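You operate a simulated robot arm through the tools that you are given. There is no shell and no other tool. Be economical: measure what you need, move in short steps, check, and stop when the job is done.

Carry out the task below with a simulated robot arm. There is one attempt and no reset: what you move stays moved.

## Task
Put the 30 mm hem guide from the long table on top of the white strip reel and the 10 mm hem guide on the top of the short chest. Fetch the lint roller and set it on the green board. Put the green fabric case on the long table away on the third board from the bottom of the end shelf. Put one of the hook boxes from the long table on the yellow board. Take the green round plate on the long table and put it away on the top board of the low grey shelf. Open the grey flap. Any order will do. Set down upright: lint roller, green fabric case.

It is judged by the outcome, as a careful person would: the job done as asked, and still so three seconds after it is handed in. It fails if anything else is knocked over, pushed out of place, dropped, spilled or broken.

## Robot
A 7-joint arm with a fingered hand on a trunk, on a base that drives. Base frame: it is fixed to the floor where the robot stands at the start and does not move with it; the origin is under the middle of the robot, x ahead of it, y to its left, z up; the surface under the hand at the start is at about z = 0.88. Units: m, degrees, N and s.
With the tool pointing down near the work surface it reaches from about 0.32 to 0.72 m from the robot's upright axis, wherever it stands. Its first joint turns from -166.0 to 166.0 degrees. Places, roughly: green board [1.5, -1, 1]; green fabric case (19x8x18 cm) [1.4, -2.9, 1]; green round plate [1.25, -3.5, 1]; grey flap [2.5, -8.5, 0.8]; hem guide [0.75, -0.25, 1]; hook box [1.25, -2.75, 1]; lint roller (12x4x9 cm) [1.4, -1.4, 0.9]; strip reel (9x9x3 cm) [0.4, -0.1, 0.9]; third board of the end shelf [0.4, -6.7, 0.7]; top board of the low grey shelf [0.7, -8.4, 0.9]; top of the short chest [3.1, 1.8, 0.4]; yellow board [1, -3, 1]. Payload 4 kg.
The tool frame sits at the grasp point between the pads (the TCP): z along the fingers, y along the line on which they close. The tips reach 0.026 m beyond it. The gripper opens to 0.148 m. The gripper's body begins 0.073 m behind the TCP. The gripper is a hand of 3 fingers: y runs from the thumb to the fingers, the wrist lies at [0, 0, -0.239] in the tool frame, and closing takes about 1.5 s.
Orientation is that of the tool frame in the base frame, as a unit quaternion [x, y, z, w]. With the fingers straight down and closing along the base's y, the tool's x points along the base's -x, its y along +y and its z along -z.

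## Interface
- The arm moves only by the tool drive_tool. Its argument "rows" is a list of rows, each a list of 6 numbers: the shift along the base's x, y, z in mm, then the turn, a rotation vector about the base's x, y, z in degrees. In form: [[x, y, z, wx, wy, wz], ...]. A call has 1 to 20 rows; each row is the pose to reach, as a shift and turn from the pose commanded when the call began. "jaw" is the finger opening in mm, from 0 to 148, set as the call begins (left out, the last holds). Each row takes 0.2 s and may step no farther than 0.05 m and 8.6 degrees from the row before; otherwise, or with a gripper value out of range, the whole call is refused. A pose out of reach is approached as far as the arm can. The call stops where the force on the tool passes 40 N (or 10 N more than at its start, if that is more) or the arm is blocked; 0.2 s more then pass. Each finger travels about 0.072 m/s and halts on what it meets, pressing with about 29 N; the grip force reading is that of the motor and also rises with nothing between the fingers. The clock runs only during rows and for 0.2 s after the last one: add rows that repeat a pose to give the fingers time. It gives the time, the measured TCP pose, the force on the tool (base axes), the opening and the grip force at its end, in the units of the frame above (readings bear some noise), with the torque about the TCP (base axes, N m) and any sound that the robot's microphone picked up.
- Cameras (640 x 400 px; columns grow to the right, rows downward): "scene" is now at [0.0166, 0.1269, 1.5539]; the picture's right is [-0.32, -0.95, 0.00], its down [-0.69, 0.23, -0.69] and it looks along [0.66, -0.22, -0.72] (base axes); focal length 282 px, centre (320, 200). "wrist" rides on the gripper at [0.068, -0.039, -0.09] in the tool frame; the picture's right is [0.50, 0.87, 0.00], its down [-0.66, 0.38, -0.65] and it looks along [-0.57, 0.33, 0.76] (tool axes); focal length 222 px, centre (320, 200). There is no depth. A picture from a camera that has moved, and an enlarged one, comes with that camera's place and axes in the base frame and with its lens.
- camera(camera): a new picture of that camera. No time passes.
- lift_body(by): slides the trunk up (or, below 0, down) by that many m; the arm and the scene camera ride with it, the base frame stays. It gives what a move gives, with no picture.
- drive_base(legs): drives the robot by 1 to 6 legs, each [ahead, left, turn to the left] in m, m and degrees, along the robot's own axes; the way and the turn of a leg run together, so that a leg with both is an arc; at most 1.5 m and 180 degrees a leg. The arm and the cameras ride along, it lands a little off, and it stops where it bumps. It gives what a move gives.
- finger_targets(finger1, finger2, thumb_bend): sets how far each is bent, from 0 (flat) to 1 (curled in); at 0.3 the hand is open as for a grip, at 0.7 the pads meet at the TCP. One left out holds its place. A second passes; each finger stops where it meets its share of the squeeze, and holds until it gets a number again. A gripper value or a shape takes the hand back. It gives what a move gives, with no picture; readings hold the bend of each and the force on the fingers (four entries, about 0 where the hand has none), thumb and palm.
- preshape(shape): the hand has 3 fingers and takes this shape, open, in about a second: jaw (thumb against the fingers, like two jaws); tri (thumb and two fingers); tip (a fingertip pinch); poke (one finger out to press); point (the index stretched); flat (the hand flat); cup (the hand cupped); fist (a fist). The gripper value then closes the fingers along that shape, each until it touches; the sizes above hold for jaw. It gives what a move gives, with no picture.
- pan_tilt(pan, tilt): turns the head with the scene camera to pan (to the left, within 155 degrees either way) and tilt (down, from -29 to 69), counted from straight ahead of the robot. It gives what a move gives.
- close_up(camera, box): a new picture of the part [left, top, right, bottom] of that camera's present view, enlarged. No time passes.
- hand_in(): hands the job in; it is judged then, once.

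Go step by step. Nothing tells you exact positions but the pictures and the camera data: compare them with the known pose of the tool, close in by small moves and look again before you grip or let go. The budget is 196 turns and 174 pictures, counting those below and the enlarged ones. Unless the task says otherwise, let go and move clear before handing in.

The tools are called after "Call:" as name(argument=value, ...) on one line, values as JSON. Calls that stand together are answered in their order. drive_tool: Moves the arm, as the interface text tells. Its arguments: {"type":"object","properties":{"rows":{"type":"array","items":{"type":"array","items":{"type":"number"}}},"jaw":{"type":"number"}},"required":["rows"]} The other tools are called the same way: lift_body (by) slides the trunk up or down; preshape (shape) gives the hand a shape; finger_targets (finger1, finger2, thumb_bend) moves the fingers one by one; drive_base (legs) drives the base; pan_tilt (pan, tilt) turns the head that bears the scene camera; camera (camera) takes a picture; close_up (camera, box) takes an enlarged picture of a part of a camera's view; hand_in () hands the job in.

At the start:

```text
t: 0.0
tcp_pos: [0.3963, 0.0099, 1.1422]
orientation: [0.0, 1.0, 0.0, 0.0]
ft_force: [-0.7, 0.4, 0.9]
moment: [0.01, 0.0, 0.03]
opening: 0.1479
grasp_force: 0.0
shape: jaw
bend: [0.3, 0.3, 0.3]
finger forces: [0.0, 0.1, 0.0, 0.1, 0.0, 0.0]
trunk travel left (down, up): [-0.525, 0.065]
robot x, y, heading: [0.0012, 0.001, -0.2]
head pan, tilt: [-18.6, 46.3]
```

scene: 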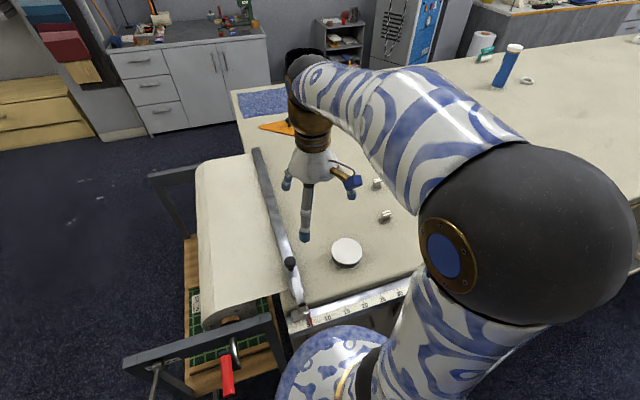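
wrist: 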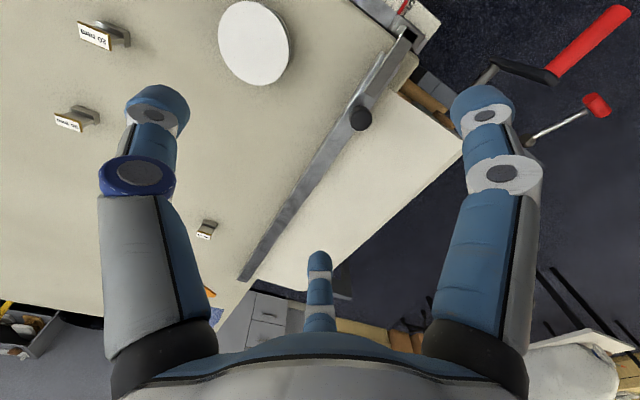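

I see the table with the white reel and small hem guides near the hand. I'll look closer at the guides and around the room first.

Call:
close_up(camera="wrist", box=[40, 0, 300, 260])

Call:
close_up(camera="scene", box=[320, 0, 640, 200])

Call:
close_up(camera="scene", box=[0, 0, 320, 200])

Call:
close_up(camera="scene", box=[240, 140, 440, 300])

```text
1.54 times, centred on (170, 130) of wrist
camera zoom: at [0.3286, -0.0278, 1.2319], right [-0.5, 0.87, 0.0], down [0.66, 0.38, 0.65], along [0.57, 0.33, -0.76], focal length 342 px, centre (551, 308)
```

zoom: 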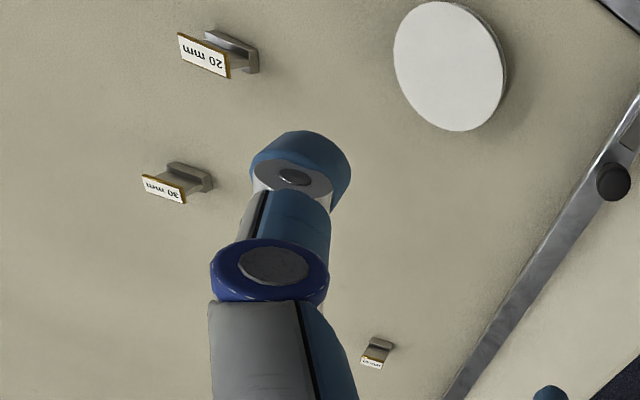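

```text
2.00 times, centred on (480, 100) of scene
camera zoom: at [0.0166, 0.1269, 1.5539], right [-0.32, -0.95, 0.0], down [-0.69, 0.23, -0.69], along [0.66, -0.22, -0.72], focal length 565 px, centre (0, 400)
```

zoom: 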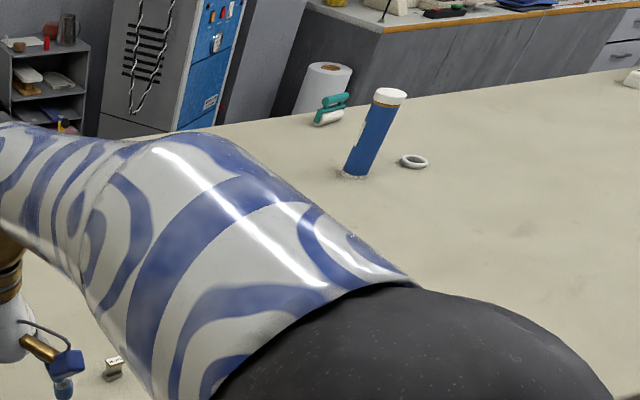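

```text
2.00 times, centred on (160, 100) of scene
camera zoom: at [0.0166, 0.1269, 1.5539], right [-0.32, -0.95, 0.0], down [-0.69, 0.23, -0.69], along [0.66, -0.22, -0.72], focal length 565 px, centre (640, 400)
```

zoom: 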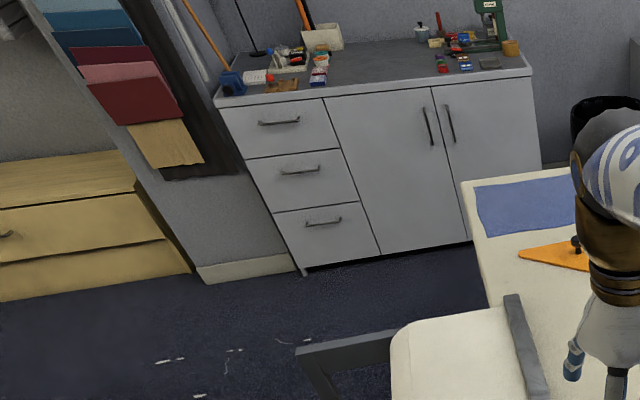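

```text
2.50 times, centred on (340, 220) of scene
camera zoom: at [0.0166, 0.1269, 1.5539], right [-0.32, -0.95, 0.0], down [-0.69, 0.23, -0.69], along [0.66, -0.22, -0.72], focal length 706 px, centre (270, 150)
```

zoom: 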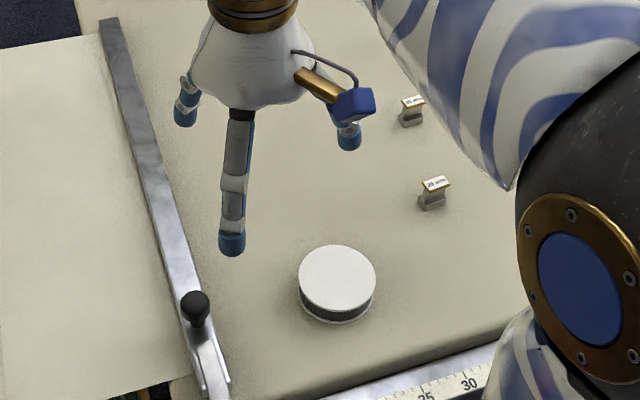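

The 30 mm guide is at about (0.62, -0.28), the reel at about (0.40, -0.08) and a third, small guide at about (0.79, -0.06). I'll bring the hand nearer to the 30 mm guide and look again.

Call:
drive_tool(rows=[[25, -32, -10, 0, 0, 0], [50, -65, -20, 0, 0, 0], [75, -97, -30, 0, 0, 0], [100, -130, -40, 0, 0, 0], [125, -162, -50, 0, 0, 0], [150, -195, -60, 0, 0, 0], [175, -228, -70, 0, 0, 0], [200, -260, -80, 0, 0, 0]])

Call:
camera(camera="wrist")

Call:
camera(camera="scene")

```text
t: 1.8
tcp_pos: [0.5954, -0.2472, 1.0607]
orientation: [0.0, 1.0, 0.002, -0.001]
ft_force: [0.4, -0.2, -0.2]
moment: [-0.01, 0.0, -0.02]
opening: 0.1478
grasp_force: 0.0
shape: jaw
bend: [0.3, 0.3, 0.3]
finger forces: [0.0, 0.1, 0.0, 0.0, 0.0, 0.1]
trunk travel left (down, up): [-0.525, 0.065]
robot x, y, heading: [0.0, -0.0002, -0.0]
head pan, tilt: [-18.6, 46.3]
```

```text
167 pictures are left
camera wrist: at [0.5282, -0.2848, 1.1507], right [-0.5, 0.87, 0.0], down [0.66, 0.38, 0.65], along [0.57, 0.33, -0.76], focal length 222 px, centre (320, 200)
```

wrist: 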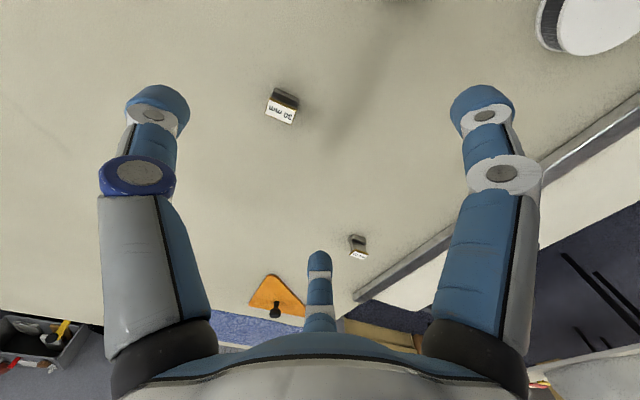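

```text
166 pictures are left
camera scene: at [0.0172, 0.1263, 1.554], right [-0.32, -0.95, 0.0], down [-0.69, 0.23, -0.69], along [0.65, -0.22, -0.72], focal length 282 px, centre (320, 200)
```

scene: 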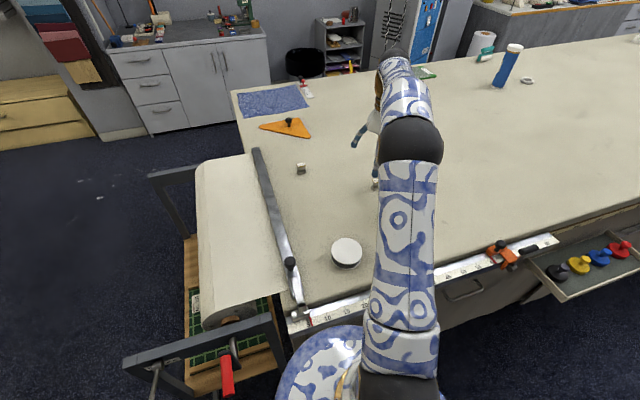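

Call:
close_up(camera="wrist", box=[220, 60, 380, 160])

Call:
close_up(camera="wrist", box=[320, 220, 400, 270])

Call:
drive_tool(rows=[[0, 0, 0, 0, 0, 0], [0, 0, 0, 0, 0, 0], [0, 0, 0, 0, 0, 0], [0, 0, 0, 0, 0, 0], [0, 0, 0, 0, 0, 0], [0, 0, 0, 0, 0, 0]], jaw=40)

Call:
camera(camera="wrist")

```text
4.00 times, centred on (300, 110) of wrist
camera zoom: at [0.5282, -0.2848, 1.1507], right [-0.5, 0.87, 0.0], down [0.66, 0.38, 0.65], along [0.57, 0.33, -0.76], focal length 888 px, centre (400, 560)
```

zoom: 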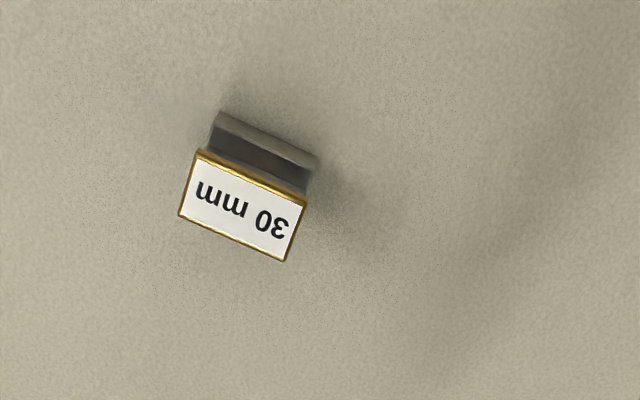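

```text
8.00 times, centred on (360, 245) of wrist
camera zoom: at [0.5282, -0.2848, 1.1507], right [-0.5, 0.87, 0.0], down [0.66, 0.38, 0.65], along [0.57, 0.33, -0.76], focal length 1777 px, centre (0, -160)
```

zoom: 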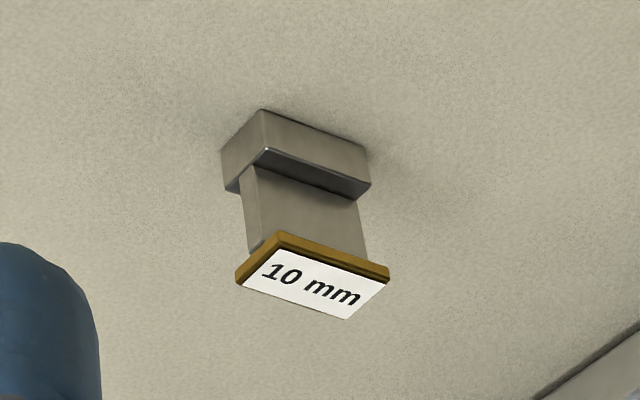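

```text
t: 3.2
tcp_pos: [0.5943, -0.247, 1.061]
orientation: [0.0, 1.0, 0.0, 0.0]
ft_force: [0.4, 0.0, 0.0]
moment: [0.03, -0.01, 0.01]
opening: 0.0404
grasp_force: 0.0
shape: jaw
bend: [0.76, 0.76, 0.7]
finger forces: [0.1, 0.0, 0.0, 0.0, 0.0, 0.1]
trunk travel left (down, up): [-0.525, 0.065]
robot x, y, heading: [0.0016, 0.0033, 0.2]
head pan, tilt: [-18.6, 46.3]
```

```text
163 pictures are left
camera wrist: at [0.5277, -0.284, 1.1513], right [-0.5, 0.87, 0.0], down [0.66, 0.38, 0.65], along [0.57, 0.33, -0.76], focal length 222 px, centre (320, 200)
```

wrist: 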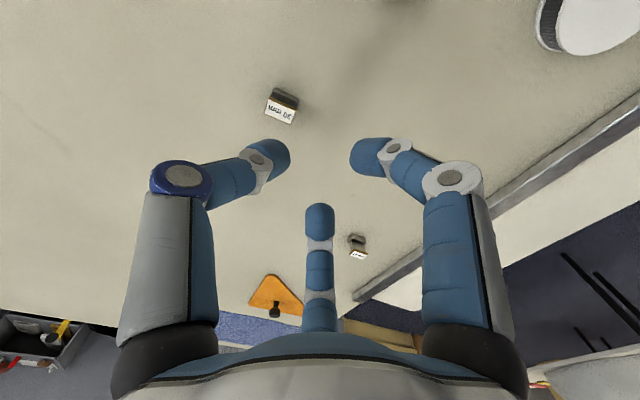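

The 30 mm guide is at about (0.627, -0.279), long side along y. The third one reads 10 mm. I'll check whether another hand shape suits small items better.

Call:
preshape(shape="tip")

Call:
drive_tool(rows=[[0, 0, 0, 0, 0, 0], [0, 0, 0, 0, 0, 0], [0, 0, 0, 0, 0, 0], [0, 0, 0, 0, 0, 0], [0, 0, 0, 0, 0, 0], [0, 0, 0, 0, 0, 0]], jaw=35)

Call:
camera(camera="wrist")

```text
t: 4.1
tcp_pos: [0.5954, -0.2464, 1.061]
orientation: [0.0, 1.0, 0.001, 0.0]
ft_force: [-0.6, -0.1, 0.3]
moment: [-0.01, -0.01, 0.0]
opening: 0.1479
grasp_force: 0.1
shape: tip
bend: [0.3, 0.3, 0.3]
finger forces: [0.1, 0.1, 0.0, 0.1, 0.0, 0.0]
trunk travel left (down, up): [-0.525, 0.065]
robot x, y, heading: [0.0018, -0.0017, -0.1]
head pan, tilt: [-18.6, 46.3]
```

```text
t: 5.5
tcp_pos: [0.596, -0.2455, 1.0603]
orientation: [0.0, 1.0, 0.0, 0.0]
ft_force: [-0.5, 0.7, 0.7]
moment: [0.01, 0.04, 0.01]
opening: 0.0352
grasp_force: 0.1
shape: tip
bend: [0.76, 0.76, 0.7]
finger forces: [0.0, 0.0, 0.1, 0.0, 0.0, 0.1]
trunk travel left (down, up): [-0.525, 0.065]
robot x, y, heading: [-0.0014, 0.0028, -0.0]
head pan, tilt: [-18.6, 46.3]
```

```text
162 pictures are left
camera wrist: at [0.5277, -0.284, 1.1513], right [-0.5, 0.87, 0.0], down [0.66, 0.38, 0.65], along [0.57, 0.33, -0.76], focal length 222 px, centre (320, 200)
```

wrist: 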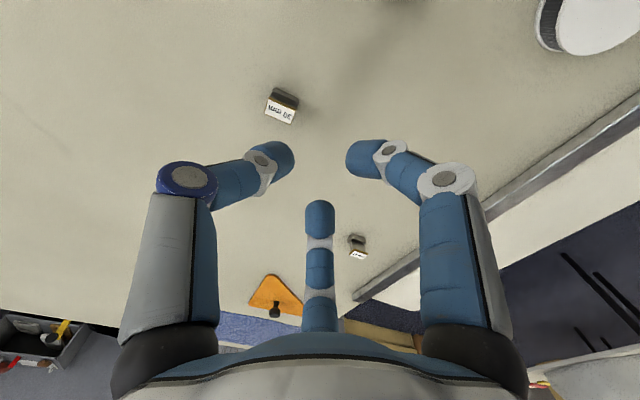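

Same geometry, so I keep it: thumb from -y, two fingers from ±30°. I'll centre over the 30 mm guide and come lower for a check.

Call:
preshape(shape="jaw")

Call:
drive_tool(rows=[[16, -17, -20, 0, 0, 0], [31, -33, -50, 0, 0, 0], [31, -33, -80, 0, 0, 0], [31, -33, -100, 0, 0, 0]], jaw=90)

Call:
camera(camera="wrist")

Call:
close_up(camera="scene", box=[310, 120, 440, 200])

```text
t: 6.4
tcp_pos: [0.5949, -0.2448, 1.0606]
orientation: [0.0, 1.0, 0.001, 0.0]
ft_force: [-0.2, 0.6, 1.0]
moment: [-0.04, 0.0, 0.03]
opening: 0.1482
grasp_force: 0.0
shape: jaw
bend: [0.3, 0.3, 0.3]
finger forces: [0.0, 0.0, 0.1, 0.0, 0.0, 0.0]
trunk travel left (down, up): [-0.525, 0.065]
robot x, y, heading: [0.0008, 0.0044, 0.1]
head pan, tilt: [-18.6, 46.3]
```

```text
t: 7.4
tcp_pos: [0.6287, -0.2824, 0.9598]
orientation: [0.0, 1.0, 0.0, 0.0]
ft_force: [0.5, -0.3, 1.7]
moment: [0.01, -0.02, -0.05]
opening: 0.0903
grasp_force: 0.0
shape: jaw
bend: [0.32, 0.32, 0.7]
finger forces: [0.0, 0.0, 0.0, 0.0, 0.0, 0.0]
trunk travel left (down, up): [-0.525, 0.065]
robot x, y, heading: [-0.0009, -0.0013, 0.1]
head pan, tilt: [-18.6, 46.3]
```

```text
161 pictures are left
camera wrist: at [0.5608, -0.32, 1.0503], right [-0.5, 0.87, 0.0], down [0.66, 0.38, 0.65], along [0.57, 0.33, -0.76], focal length 222 px, centre (320, 200)
```

wrist: 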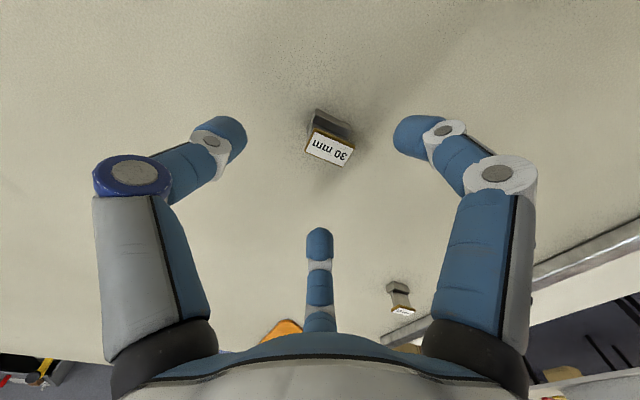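

```text
4.92 times, centred on (375, 160) of scene
camera zoom: at [0.0168, 0.1268, 1.554], right [-0.32, -0.95, 0.0], down [-0.69, 0.23, -0.69], along [0.66, -0.22, -0.72], focal length 1390 px, centre (49, 397)
```

zoom: 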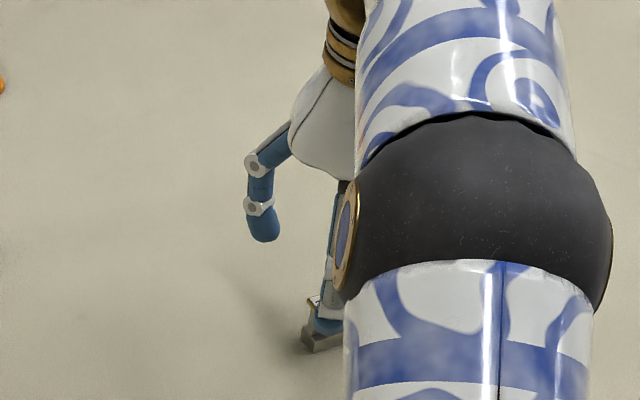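

Centred within a few mm; going down and closing.

Call:
drive_tool(rows=[[-3, 4, -15, 0, 0, 0], [-3, 4, -30, 0, 0, 0], [-3, 4, -40, 0, 0, 0], [-3, 4, -46, 0, 0, 0]])

Call:
camera(camera="wrist")

```text
t: 8.4
tcp_pos: [0.6255, -0.2795, 0.915]
orientation: [0.0, 1.0, 0.0, 0.0]
ft_force: [-0.4, -0.1, -0.4]
moment: [-0.02, 0.0, 0.0]
opening: 0.0906
grasp_force: 0.0
shape: jaw
bend: [0.32, 0.32, 0.7]
finger forces: [0.0, 0.0, 0.1, 0.0, 0.0, 0.1]
trunk travel left (down, up): [-0.525, 0.065]
robot x, y, heading: [-0.0003, -0.0, 0.0]
head pan, tilt: [-18.6, 46.3]
```

```text
159 pictures are left
camera wrist: at [0.5572, -0.3171, 1.0053], right [-0.5, 0.87, 0.0], down [0.66, 0.38, 0.65], along [0.57, 0.33, -0.76], focal length 222 px, centre (320, 200)
```

wrist: 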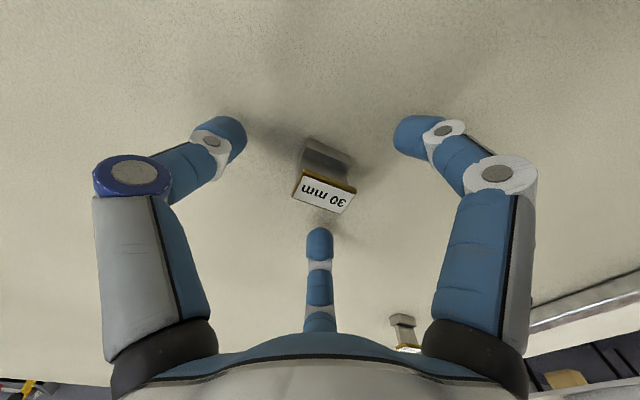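

Call:
drive_tool(rows=[[-1, 4, -4, 0, 0, 0], [-1, 4, -6, 0, 0, 0]])

Call:
drive_tool(rows=[[0, 0, 0, 0, 0, 0], [0, 0, 0, 0, 0, 0], [0, 0, 0, 0, 0, 0], [0, 0, 0, 0, 0, 0], [0, 0, 0, 0, 0, 0], [0, 0, 0, 0, 0, 0], [0, 0, 0, 0, 0, 0]], jaw=0)

Call:
camera(camera="wrist")

```text
t: 9.0
tcp_pos: [0.6242, -0.2745, 0.9085]
orientation: [0.001, 1.0, 0.0, 0.001]
ft_force: [0.1, -0.1, 0.2]
moment: [-0.02, 0.05, -0.02]
opening: 0.0906
grasp_force: 0.0
shape: jaw
bend: [0.32, 0.32, 0.7]
finger forces: [0.0, 0.0, 0.0, 0.0, 0.1, 0.0]
trunk travel left (down, up): [-0.525, 0.065]
robot x, y, heading: [0.0001, -0.0021, 0.2]
head pan, tilt: [-18.6, 46.3]
```

```text
t: 10.6
tcp_pos: [0.6239, -0.276, 0.9084]
orientation: [0.0, 1.0, 0.0, 0.0]
ft_force: [0.0, 0.8, 0.7]
moment: [0.02, 0.0, 0.0]
opening: 0.0158
grasp_force: 28.4
shape: jaw
bend: [0.74, 0.74, 0.7]
finger forces: [24.0, 21.4, 0.1, 0.0, 24.7, 0.0]
trunk travel left (down, up): [-0.525, 0.065]
robot x, y, heading: [0.0, 0.001, -0.0]
head pan, tilt: [-18.6, 46.3]
```

```text
158 pictures are left
camera wrist: at [0.5565, -0.3133, 0.9993], right [-0.5, 0.87, 0.0], down [0.66, 0.38, 0.65], along [0.57, 0.33, -0.76], focal length 222 px, centre (320, 200)
```

wrist: 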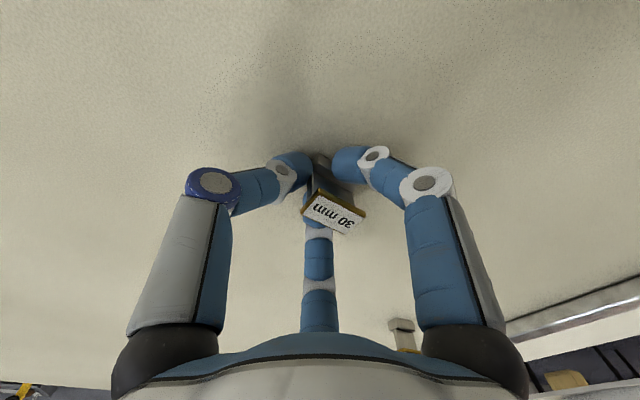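

Gripped (web between the fingers). Lifting and carrying over the reel at about (0.40, -0.08).

Call:
drive_tool(rows=[[0, 0, 35, 0, 0, 0], [0, 0, 80, 0, 0, 0], [-30, 25, 80, 0, 0, 0], [-60, 50, 80, 0, 0, 0], [-90, 75, 80, 0, 0, 0], [-120, 100, 80, 0, 0, 0], [-150, 125, 80, 0, 0, 0], [-180, 150, 80, 0, 0, 0], [-210, 170, 80, 0, 0, 0], [-225, 184, 80, 0, 0, 0]])

Call:
camera(camera="wrist")

Call:
camera(camera="scene")

```text
t: 12.8
tcp_pos: [0.3962, -0.0908, 0.9894]
orientation: [0.001, 1.0, 0.0, 0.0]
ft_force: [0.1, -0.3, -1.1]
moment: [0.01, -0.03, 0.0]
opening: 0.0154
grasp_force: 29.6
shape: jaw
bend: [0.74, 0.74, 0.69]
finger forces: [23.9, 21.5, 0.0, 0.0, 23.6, 0.0]
trunk travel left (down, up): [-0.525, 0.065]
robot x, y, heading: [0.0004, 0.0024, 0.1]
head pan, tilt: [-18.6, 46.3]
```

```text
157 pictures are left
camera wrist: at [0.3289, -0.1284, 1.0796], right [-0.5, 0.87, 0.0], down [0.66, 0.38, 0.65], along [0.57, 0.33, -0.76], focal length 222 px, centre (320, 200)
```

wrist: 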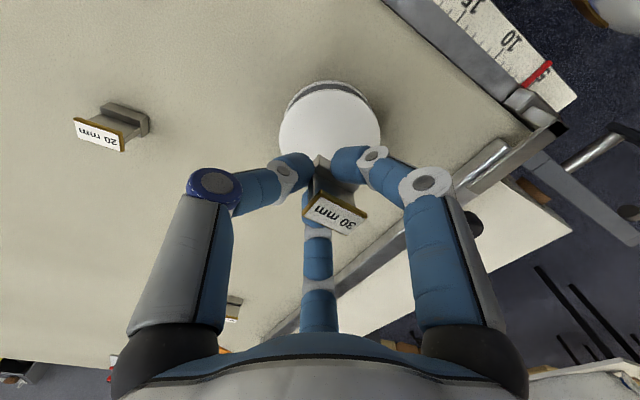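

```text
156 pictures are left
camera scene: at [0.0165, 0.127, 1.5539], right [-0.32, -0.95, 0.0], down [-0.68, 0.23, -0.69], along [0.66, -0.22, -0.72], focal length 282 px, centre (320, 200)
```

scene: 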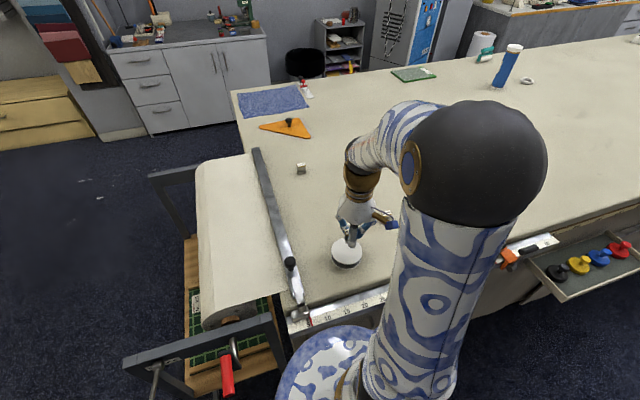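

Call:
drive_tool(rows=[[0, 0, -20, 0, 0, 0], [0, 0, -38, 0, 0, 0], [0, 0, -44, 0, 0, 0], [0, 0, -47, 0, 0, 0]])

Call:
close_up(camera="scene", box=[310, 200, 410, 280])

```text
t: 13.8
tcp_pos: [0.3972, -0.0922, 0.9424]
orientation: [0.0, 1.0, 0.0, 0.0]
ft_force: [-0.1, -0.6, -0.4]
moment: [-0.02, 0.04, -0.01]
opening: 0.0153
grasp_force: 29.0
shape: jaw
bend: [0.74, 0.74, 0.69]
finger forces: [23.9, 21.5, 0.1, 0.1, 23.5, 0.1]
trunk travel left (down, up): [-0.525, 0.065]
robot x, y, heading: [-0.0032, 0.0014, 0.1]
head pan, tilt: [-18.6, 46.3]
```

```text
5.00 times, centred on (360, 240) of scene
camera zoom: at [0.0167, 0.1268, 1.5539], right [-0.32, -0.95, 0.0], down [-0.69, 0.23, -0.69], along [0.66, -0.22, -0.72], focal length 1412 px, centre (120, 0)
```

zoom: 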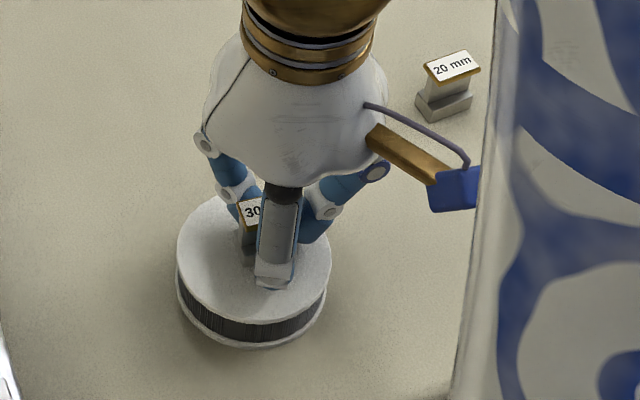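

Call:
drive_tool(rows=[[0, 0, -1, 0, 0, 0], [0, 0, -2, 0, 0, 0], [0, 0, -3, 0, 0, 0]])

```text
t: 14.6
tcp_pos: [0.3971, -0.0915, 0.9396]
orientation: [-0.001, 1.0, 0.0, -0.001]
ft_force: [-1.1, -0.3, -0.7]
moment: [0.0, 0.0, 0.0]
opening: 0.0151
grasp_force: 29.0
shape: jaw
bend: [0.74, 0.74, 0.69]
finger forces: [24.0, 21.4, 0.1, 0.1, 23.6, 0.1]
trunk travel left (down, up): [-0.525, 0.065]
robot x, y, heading: [-0.0016, 0.0016, 0.3]
head pan, tilt: [-18.6, 46.3]
```

Call:
drive_tool(rows=[[0, 0, -1, 0, 0, 0], [0, 0, -2, 0, 0, 0]])

Call:
drive_tool(rows=[[0, 0, -1, 0, 0, 0], [0, 0, -2, 0, 0, 0]])

Call:
close_up(camera="wrist", box=[240, 60, 420, 240])

```text
t: 15.2
tcp_pos: [0.3984, -0.0909, 0.9374]
orientation: [0.0, 1.0, 0.0, 0.0]
ft_force: [0.2, -0.5, 0.9]
moment: [0.07, -0.01, 0.02]
opening: 0.0152
grasp_force: 28.9
shape: jaw
bend: [0.74, 0.74, 0.69]
finger forces: [24.4, 21.7, 0.1, 0.1, 23.7, 0.1]
trunk travel left (down, up): [-0.525, 0.065]
robot x, y, heading: [0.0004, 0.0032, 0.1]
head pan, tilt: [-18.6, 46.3]
```

```text
t: 15.8
tcp_pos: [0.3966, -0.0913, 0.9369]
orientation: [0.001, 1.0, 0.0, 0.001]
ft_force: [-1.3, -0.6, 13.7]
moment: [0.03, 0.08, 0.0]
opening: 0.0157
grasp_force: 29.2
shape: jaw
bend: [0.74, 0.74, 0.71]
finger forces: [27.5, 23.7, 0.0, 0.1, 26.9, 0.0]
trunk travel left (down, up): [-0.525, 0.065]
robot x, y, heading: [0.0017, 0.0017, 0.0]
head pan, tilt: [-18.6, 46.3]
```

```text
2.22 times, centred on (330, 150) of wrist
camera zoom: at [0.33, -0.129, 1.0265], right [-0.5, 0.87, 0.0], down [0.65, 0.38, 0.65], along [0.57, 0.33, -0.76], focal length 494 px, centre (298, 311)
```

zoom: 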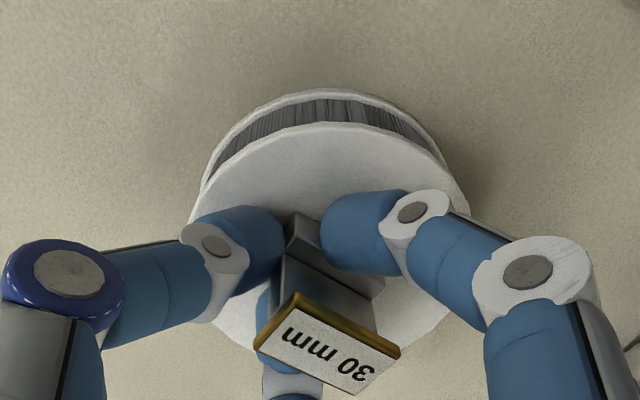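

Contact felt (about 14 N) on the reel top. Releasing gently and rising.

Call:
drive_tool(rows=[[0, 0, 1, 0, 0, 0], [0, 0, 1, 0, 0, 0], [0, 0, 1, 0, 0, 0], [0, 0, 1, 0, 0, 0]], jaw=60)

Call:
drive_tool(rows=[[0, 0, 20, 0, 0, 0], [0, 0, 50, 0, 0, 0], [0, 0, 90, 0, 0, 0]])

Call:
camera(camera="wrist")

```text
t: 16.8
tcp_pos: [0.3982, -0.0908, 0.9359]
orientation: [0.0, 1.0, 0.0, 0.0]
ft_force: [0.7, 0.0, 5.3]
moment: [0.06, -0.01, -0.04]
opening: 0.0586
grasp_force: 0.1
shape: jaw
bend: [0.78, 0.78, 0.7]
finger forces: [2.7, 2.3, 0.0, 0.0, 0.0, 0.0]
trunk travel left (down, up): [-0.525, 0.065]
robot x, y, heading: [0.0023, 0.0001, 0.2]
head pan, tilt: [-18.6, 46.3]
```

```text
t: 17.6
tcp_pos: [0.3982, -0.0915, 1.0265]
orientation: [-0.001, 1.0, 0.001, 0.0]
ft_force: [0.0, 0.3, 1.3]
moment: [0.02, -0.03, 0.01]
opening: 0.0599
grasp_force: 0.0
shape: jaw
bend: [0.77, 0.77, 0.7]
finger forces: [0.0, 0.0, 0.1, 0.0, 0.1, 0.0]
trunk travel left (down, up): [-0.525, 0.065]
robot x, y, heading: [0.0039, 0.0003, 0.5]
head pan, tilt: [-18.6, 46.3]
```

```text
153 pictures are left
camera wrist: at [0.3309, -0.1294, 1.1163], right [-0.5, 0.87, 0.0], down [0.66, 0.38, 0.65], along [0.57, 0.33, -0.76], focal length 222 px, centre (320, 200)
```

wrist: 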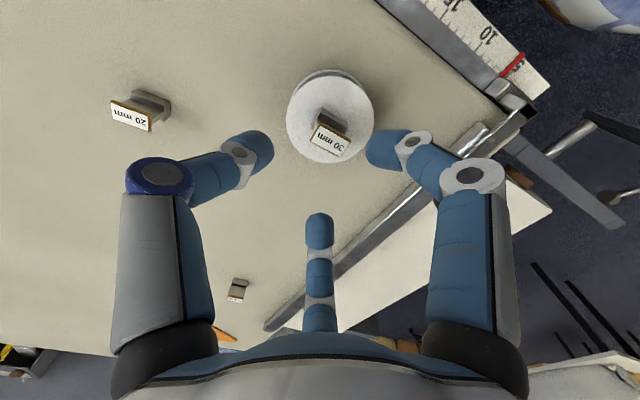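

The 30 mm guide stands on the reel. Now I'll look around to learn the room's layout for driving.

Call:
pan_tilt(pan=45, tilt=30)

Call:
camera(camera="scene")

Call:
pan_tilt(pan=-75, tilt=25)

Call:
camera(camera="scene")

Call:
pan_tilt(pan=-140, tilt=25)

Call:
camera(camera="scene")

Call:
pan_tilt(pan=140, tilt=30)

Call:
camera(camera="scene")

```text
t: 18.9
tcp_pos: [0.3977, -0.0915, 1.025]
orientation: [0.0, 1.0, 0.001, 0.0]
ft_force: [0.7, -0.1, -0.5]
moment: [0.02, 0.03, -0.03]
opening: 0.0598
grasp_force: 0.1
shape: jaw
bend: [0.77, 0.77, 0.7]
finger forces: [0.1, 0.1, 0.0, 0.1, 0.0, 0.0]
trunk travel left (down, up): [-0.525, 0.065]
robot x, y, heading: [0.0006, 0.0015, 0.0]
head pan, tilt: [45.0, 30.0]
```

```text
152 pictures are left
camera scene: at [0.0045, 0.2163, 1.5784], right [0.71, -0.71, 0.0], down [-0.35, -0.35, -0.87], along [0.61, 0.61, -0.5], focal length 282 px, centre (320, 200)
```

scene: 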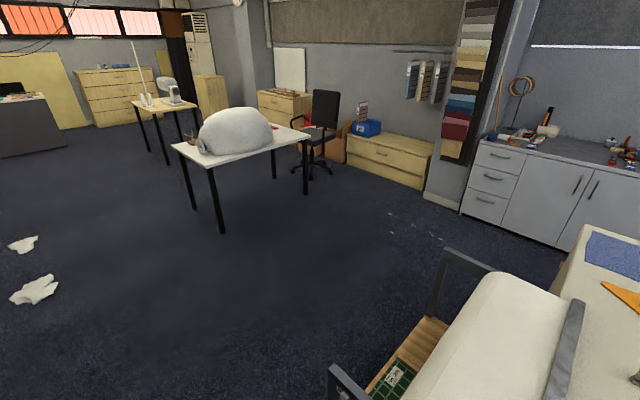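

```text
t: 20.9
tcp_pos: [0.3983, -0.0911, 1.0249]
orientation: [0.001, 1.0, 0.0, 0.0]
ft_force: [0.8, 0.0, 0.3]
moment: [0.0, 0.01, -0.02]
opening: 0.0597
grasp_force: 0.1
shape: jaw
bend: [0.77, 0.77, 0.7]
finger forces: [0.0, 0.1, 0.0, 0.0, 0.1, 0.0]
trunk travel left (down, up): [-0.525, 0.065]
robot x, y, heading: [0.0023, -0.0031, 0.1]
head pan, tilt: [-75.0, 25.0]
```

```text
151 pictures are left
camera scene: at [-0.0356, 0.0634, 1.5863], right [-0.97, -0.26, 0.0], down [-0.11, 0.41, -0.91], along [0.23, -0.88, -0.42], focal length 282 px, centre (320, 200)
```

scene: 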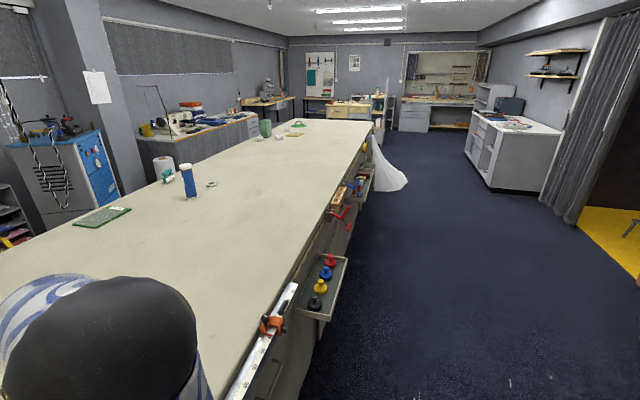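

```text
t: 22.3
tcp_pos: [0.3987, -0.0913, 1.0261]
orientation: [0.001, 1.0, 0.0, 0.0]
ft_force: [-0.5, 0.4, -0.2]
moment: [-0.01, 0.01, 0.02]
opening: 0.0596
grasp_force: 0.1
shape: jaw
bend: [0.77, 0.77, 0.7]
finger forces: [0.0, 0.0, 0.1, 0.0, 0.0, 0.0]
trunk travel left (down, up): [-0.525, 0.065]
robot x, y, heading: [-0.0006, 0.0001, 0.1]
head pan, tilt: [-140.0, 25.0]
```

```text
150 pictures are left
camera scene: at [-0.13, 0.0931, 1.5863], right [-0.64, 0.77, 0.0], down [0.32, 0.27, -0.91], along [-0.69, -0.58, -0.42], focal length 282 px, centre (320, 200)
```

scene: 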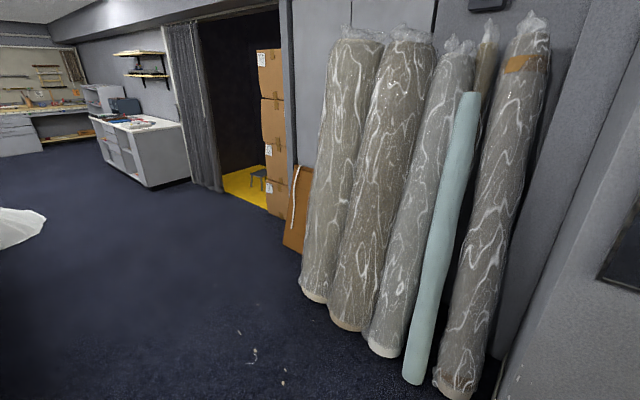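

```text
t: 26.2
tcp_pos: [0.399, -0.0922, 1.0257]
orientation: [0.0, 1.0, 0.0, 0.0]
ft_force: [-1.1, 0.1, -0.3]
moment: [0.0, -0.01, -0.03]
opening: 0.0596
grasp_force: 0.1
shape: jaw
bend: [0.77, 0.77, 0.7]
finger forces: [0.1, 0.1, 0.0, 0.1, 0.0, 0.1]
trunk travel left (down, up): [-0.525, 0.065]
robot x, y, heading: [0.0029, -0.0018, -0.2]
head pan, tilt: [140.0, 30.0]
```

```text
149 pictures are left
camera scene: at [-0.1287, 0.2106, 1.5784], right [0.64, 0.77, 0.0], down [0.38, -0.32, -0.87], along [-0.66, 0.56, -0.5], focal length 282 px, centre (320, 200)
```

scene: 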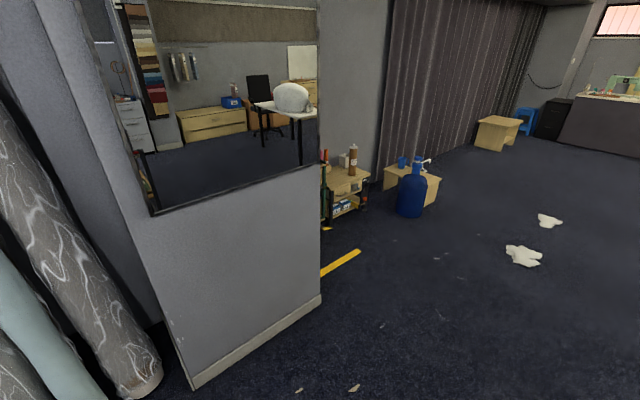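

The long table spans x 0.31–1.55 and runs along -y; there is an aisle beyond it. I'll look down at the base/table gap, and at the 10 mm guide.

Call:
pan_tilt(pan=30, tilt=68)

Call:
camera(camera="scene")

```text
t: 28.0
tcp_pos: [0.3983, -0.0918, 1.0251]
orientation: [0.0, 1.0, 0.0, 0.001]
ft_force: [0.6, 0.0, 0.8]
moment: [-0.01, 0.0, 0.0]
opening: 0.0598
grasp_force: 0.1
shape: jaw
bend: [0.77, 0.77, 0.7]
finger forces: [0.0, 0.0, 0.1, 0.0, 0.0, 0.0]
trunk travel left (down, up): [-0.525, 0.065]
robot x, y, heading: [0.0032, -0.0022, 0.1]
head pan, tilt: [30.0, 68.0]
```

```text
148 pictures are left
camera scene: at [-0.0102, 0.1809, 1.5276], right [0.5, -0.87, 0.0], down [-0.8, -0.46, -0.37], along [0.32, 0.19, -0.93], focal length 282 px, centre (320, 200)
```

scene: 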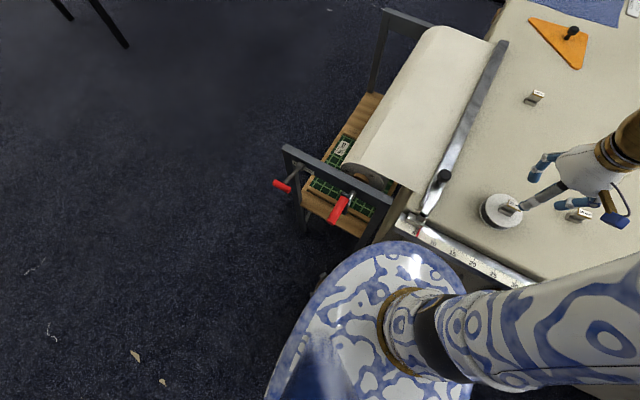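

The base is close to the edge, so I'll not drive; instead tilt the tool 20° outward to reach the 10 mm guide at about (0.772, -0.061).

Call:
drive_tool(rows=[[40, 4, 0, 0, -4, 0], [80, 8, 0, 0, -8, 0], [120, 12, 0, 0, -12, 0], [160, 16, 0, 0, -16, 0], [200, 20, 0, 0, -20, 0], [245, 24, 0, 0, -20, 0], [290, 28, 0, 0, -20, 0], [320, 30, -10, 0, -20, 0], [345, 30, -30, 0, -20, 0]], jaw=90)

Call:
camera(camera="wrist")

```text
t: 30.0
tcp_pos: [0.7423, -0.0605, 0.9964]
orientation: [0.0, 0.985, 0.0, 0.173]
ft_force: [0.2, 0.6, 0.5]
moment: [-0.02, -0.01, 0.0]
opening: 0.0897
grasp_force: 0.1
shape: jaw
bend: [0.32, 0.32, 0.7]
finger forces: [0.0, 0.0, 0.0, 0.0, 0.1, 0.1]
trunk travel left (down, up): [-0.525, 0.065]
robot x, y, heading: [-0.0011, -0.0039, 0.0]
head pan, tilt: [30.0, 68.0]
```

```text
147 pictures are left
camera wrist: at [0.6497, -0.0987, 1.0584], right [-0.47, 0.87, -0.17], down [0.39, 0.38, 0.84], along [0.79, 0.33, -0.52], focal length 222 px, centre (320, 200)
```

wrist: 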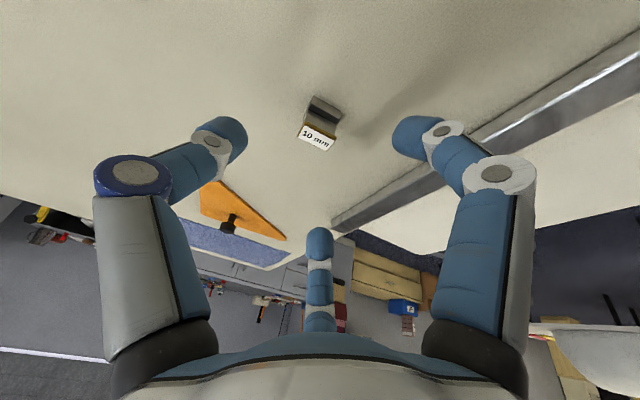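

Call:
drive_tool(rows=[[12, 1, -20, 0, 0, 0], [22, 2, -40, 0, 0, 0], [28, 2, -60, 0, 0, 0]])

Call:
camera(camera="wrist")

```text
t: 30.8
tcp_pos: [0.7715, -0.0594, 0.9345]
orientation: [0.0, 0.985, 0.0, 0.173]
ft_force: [0.5, -0.3, 0.1]
moment: [-0.01, -0.02, -0.04]
opening: 0.0898
grasp_force: 0.1
shape: jaw
bend: [0.32, 0.32, 0.7]
finger forces: [0.0, 0.0, 0.0, 0.1, 0.0, 0.0]
trunk travel left (down, up): [-0.525, 0.065]
robot x, y, heading: [0.0038, -0.0001, 0.3]
head pan, tilt: [30.0, 68.0]
```

```text
146 pictures are left
camera wrist: at [0.6773, -0.0978, 0.9965], right [-0.47, 0.87, -0.17], down [0.39, 0.38, 0.84], along [0.79, 0.33, -0.52], focal length 222 px, centre (320, 200)
```

wrist: 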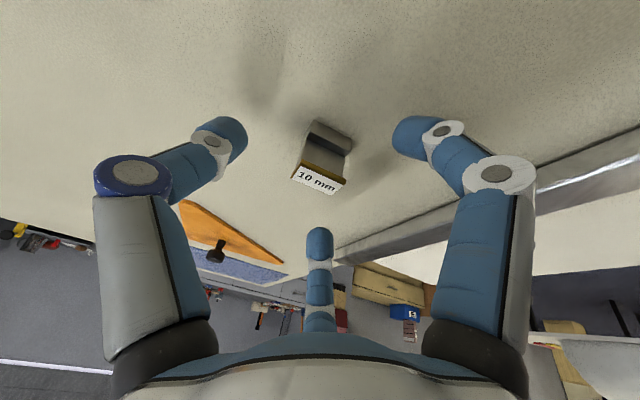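

Call:
drive_tool(rows=[[3, 3, -10, 0, 0, 0], [6, 3, -18, 0, 0, 0]])

Call:
drive_tool(rows=[[0, 0, 0, 0, 0, 0], [0, 0, 0, 0, 0, 0], [0, 0, 0, 0, 0, 0], [0, 0, 0, 0, 0, 0], [0, 0, 0, 0, 0, 0], [0, 0, 0, 0, 0, 0], [0, 0, 0, 0, 0, 0]], jaw=0)

Call:
camera(camera="wrist")

```text
t: 31.4
tcp_pos: [0.7758, -0.0555, 0.9222]
orientation: [0.0, 0.985, 0.0, 0.175]
ft_force: [-3.7, 0.0, 16.3]
moment: [0.37, 0.81, 0.12]
opening: 0.0887
grasp_force: 0.0
shape: jaw
bend: [0.29, 0.32, 0.7]
finger forces: [15.9, 0.1, 0.0, 0.0, 0.1, 0.0]
trunk travel left (down, up): [-0.525, 0.065]
robot x, y, heading: [-0.0006, -0.0009, -0.0]
head pan, tilt: [30.0, 68.0]
```

```text
t: 33.0
tcp_pos: [0.7761, -0.057, 0.9171]
orientation: [0.0, 0.985, 0.0, 0.172]
ft_force: [-0.4, 0.7, 0.1]
moment: [0.0, -0.02, 0.0]
opening: 0.0
grasp_force: 29.2
shape: jaw
bend: [0.84, 0.7, 0.64]
finger forces: [15.1, 0.0, 0.1, 0.1, 0.0, 0.0]
trunk travel left (down, up): [-0.525, 0.065]
robot x, y, heading: [0.0033, 0.0026, 0.1]
head pan, tilt: [30.0, 68.0]
```

```text
145 pictures are left
camera wrist: at [0.6829, -0.0939, 0.9789], right [-0.47, 0.87, -0.17], down [0.39, 0.38, 0.84], along [0.79, 0.33, -0.52], focal length 222 px, centre (320, 200)
```

wrist: 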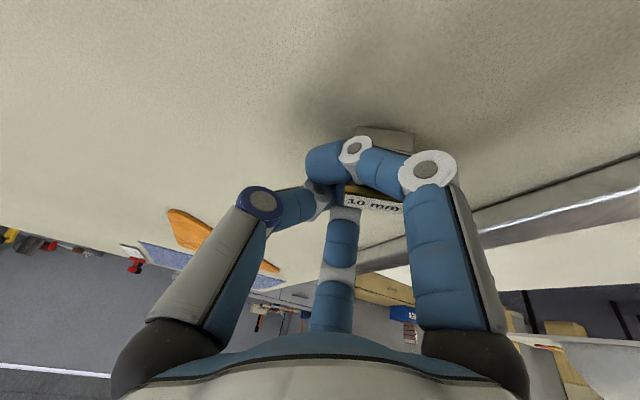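

The guide slipped out to +y. I'll open, rise and look again.

Call:
drive_tool(rows=[[0, 0, 3, 0, 0, 0], [0, 0, 3, 0, 0, 0], [0, 0, 3, 0, 0, 0], [0, 0, 3, 0, 0, 0], [0, 0, 3, 0, 0, 0]], jaw=100)

Call:
drive_tool(rows=[[0, 0, 20, 0, 0, 0], [-20, 0, 60, 0, 0, 0], [-30, 0, 90, 0, 0, 0]])

Call:
camera(camera="wrist")

Call:
close_up(camera="scene", box=[480, 60, 600, 135])

```text
t: 34.2
tcp_pos: [0.7766, -0.0555, 0.921]
orientation: [0.001, 0.985, 0.0, 0.175]
ft_force: [0.4, -1.4, 7.0]
moment: [0.12, 0.21, 0.02]
opening: 0.0968
grasp_force: 0.1
shape: jaw
bend: [0.32, 0.29, 0.72]
finger forces: [7.3, 0.1, 0.0, 0.0, 0.0, 0.0]
trunk travel left (down, up): [-0.525, 0.065]
robot x, y, heading: [-0.001, 0.0026, -0.0]
head pan, tilt: [30.0, 68.0]
```

```text
t: 35.0
tcp_pos: [0.7449, -0.0563, 1.0097]
orientation: [0.0, 0.985, 0.001, 0.174]
ft_force: [0.0, -1.3, -0.2]
moment: [-0.03, 0.0, 0.0]
opening: 0.1001
grasp_force: 0.1
shape: jaw
bend: [0.29, 0.29, 0.72]
finger forces: [0.1, 0.0, 0.0, 0.0, 0.1, 0.0]
trunk travel left (down, up): [-0.525, 0.065]
robot x, y, heading: [0.0025, 0.0004, -0.1]
head pan, tilt: [30.0, 68.0]
```

```text
144 pictures are left
camera wrist: at [0.6506, -0.0947, 1.0714], right [-0.47, 0.87, -0.17], down [0.39, 0.38, 0.84], along [0.79, 0.33, -0.52], focal length 222 px, centre (320, 200)
```

wrist: 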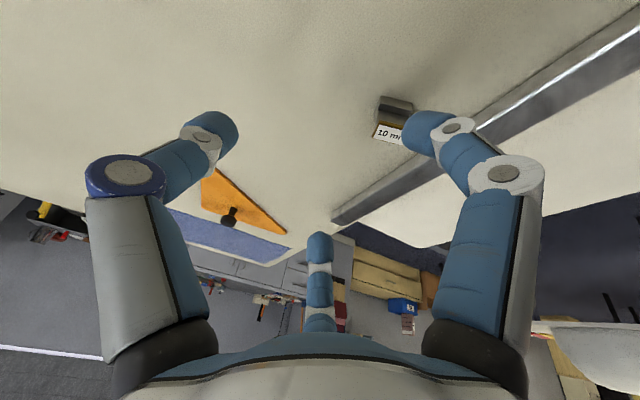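

```text
5.33 times, centred on (540, 98) of scene
camera zoom: at [-0.0105, 0.1808, 1.5276], right [0.5, -0.87, 0.0], down [-0.8, -0.46, -0.37], along [0.32, 0.19, -0.93], focal length 1506 px, centre (-853, 747)
```

zoom: 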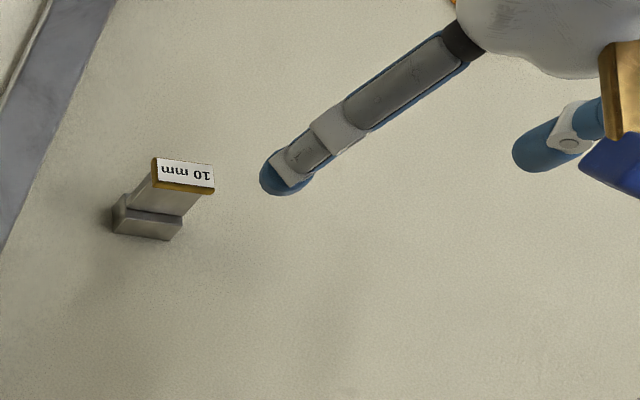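

It still stands, now at about (0.750, -0.001), turned about 20°. I'll regrip with the thumb on its long face: go upright, yaw -70°, then tilt 12°.

Call:
drive_tool(rows=[[-20, 15, 10, 0, 7, 0], [-45, 35, 20, 0, 14, 0], [-70, 55, 20, 0, 20, 0]])

Call:
drive_tool(rows=[[0, 0, 0, 0, 0, -8], [0, 0, 0, 0, 0, -16], [0, 0, 0, 0, 0, -24], [0, 0, 0, 0, 0, -32], [0, 0, 0, 0, 0, -40], [0, 0, 0, 0, 0, -48], [0, 0, 0, 0, 0, -56], [0, 0, 0, 0, 0, -63], [0, 0, 0, 0, 0, -70]])

Call:
drive_tool(rows=[[20, 0, -10, 0, -6, 0], [40, 0, -30, 0, -12, 0], [50, 0, -50, 0, -12, 0]])

Call:
camera(camera="wrist")

```text
t: 35.8
tcp_pos: [0.6758, 0.0001, 1.0288]
orientation: [0.0, 1.0, 0.0, -0.001]
ft_force: [1.0, -1.0, 0.5]
moment: [0.0, 0.0, 0.01]
opening: 0.1
grasp_force: 0.0
shape: jaw
bend: [0.29, 0.29, 0.72]
finger forces: [0.0, 0.0, 0.0, 0.0, 0.0, 0.0]
trunk travel left (down, up): [-0.525, 0.065]
robot x, y, heading: [0.0014, 0.0028, -0.3]
head pan, tilt: [30.0, 68.0]
```

```text
t: 37.8
tcp_pos: [0.6772, -0.001, 1.0326]
orientation: [0.574, 0.819, 0.0, 0.0]
ft_force: [0.6, 0.4, 0.2]
moment: [-0.01, 0.04, 0.0]
opening: 0.0999
grasp_force: 0.0
shape: jaw
bend: [0.29, 0.29, 0.72]
finger forces: [0.0, 0.1, 0.0, 0.0, 0.1, 0.1]
trunk travel left (down, up): [-0.525, 0.065]
robot x, y, heading: [-0.0012, 0.0023, 0.2]
head pan, tilt: [30.0, 68.0]
```

```text
t: 38.6
tcp_pos: [0.7278, -0.0006, 0.982]
orientation: [0.57, 0.815, 0.06, 0.086]
ft_force: [0.1, 0.1, -0.6]
moment: [0.02, 0.03, -0.01]
opening: 0.1001
grasp_force: 0.0
shape: jaw
bend: [0.29, 0.29, 0.72]
finger forces: [0.1, 0.0, 0.0, 0.0, 0.1, 0.0]
trunk travel left (down, up): [-0.525, 0.065]
robot x, y, heading: [-0.0023, -0.0003, 0.2]
head pan, tilt: [30.0, 68.0]
```

```text
142 pictures are left
camera wrist: at [0.6507, 0.0505, 1.0571], right [0.63, 0.77, 0.13], down [0.43, -0.49, 0.76], along [0.65, -0.42, -0.64], focal length 222 px, centre (320, 200)
```

wrist: 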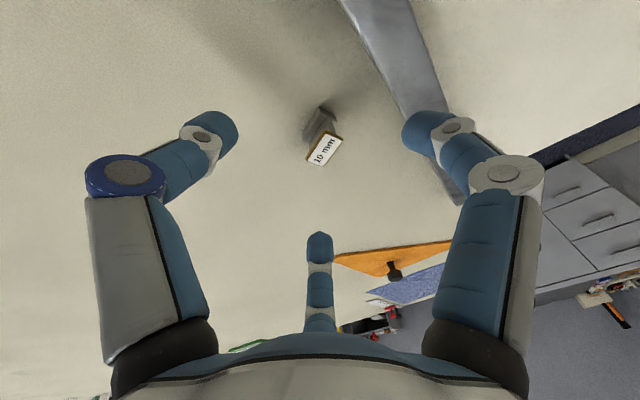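

Call:
drive_tool(rows=[[6, 0, -20, 0, 0, 0], [12, 0, -40, 0, 0, 0], [18, 1, -58, 0, 0, 0]], jaw=80)

Call:
camera(camera="wrist")

```text
t: 39.4
tcp_pos: [0.7443, 0.0017, 0.9227]
orientation: [0.57, 0.815, 0.059, 0.085]
ft_force: [-0.6, 0.5, -0.5]
moment: [0.0, 0.0, -0.03]
opening: 0.081
grasp_force: 0.0
shape: jaw
bend: [0.34, 0.34, 0.7]
finger forces: [0.1, 0.0, 0.0, 0.1, 0.0, 0.0]
trunk travel left (down, up): [-0.525, 0.065]
robot x, y, heading: [0.0012, 0.002, -0.1]
head pan, tilt: [30.0, 68.0]
```

```text
141 pictures are left
camera wrist: at [0.6677, 0.0527, 0.9989], right [0.63, 0.77, 0.13], down [0.43, -0.49, 0.76], along [0.65, -0.42, -0.64], focal length 222 px, centre (320, 200)
```

wrist: 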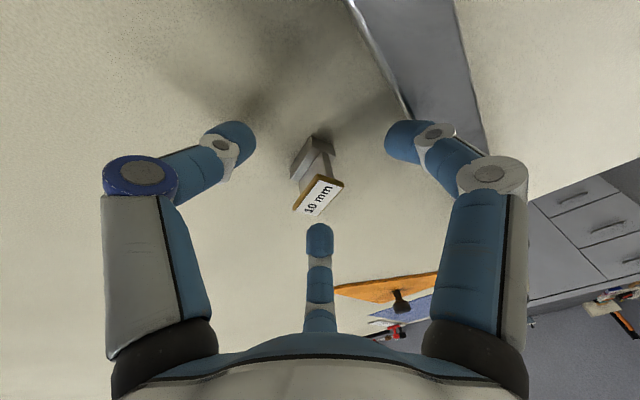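

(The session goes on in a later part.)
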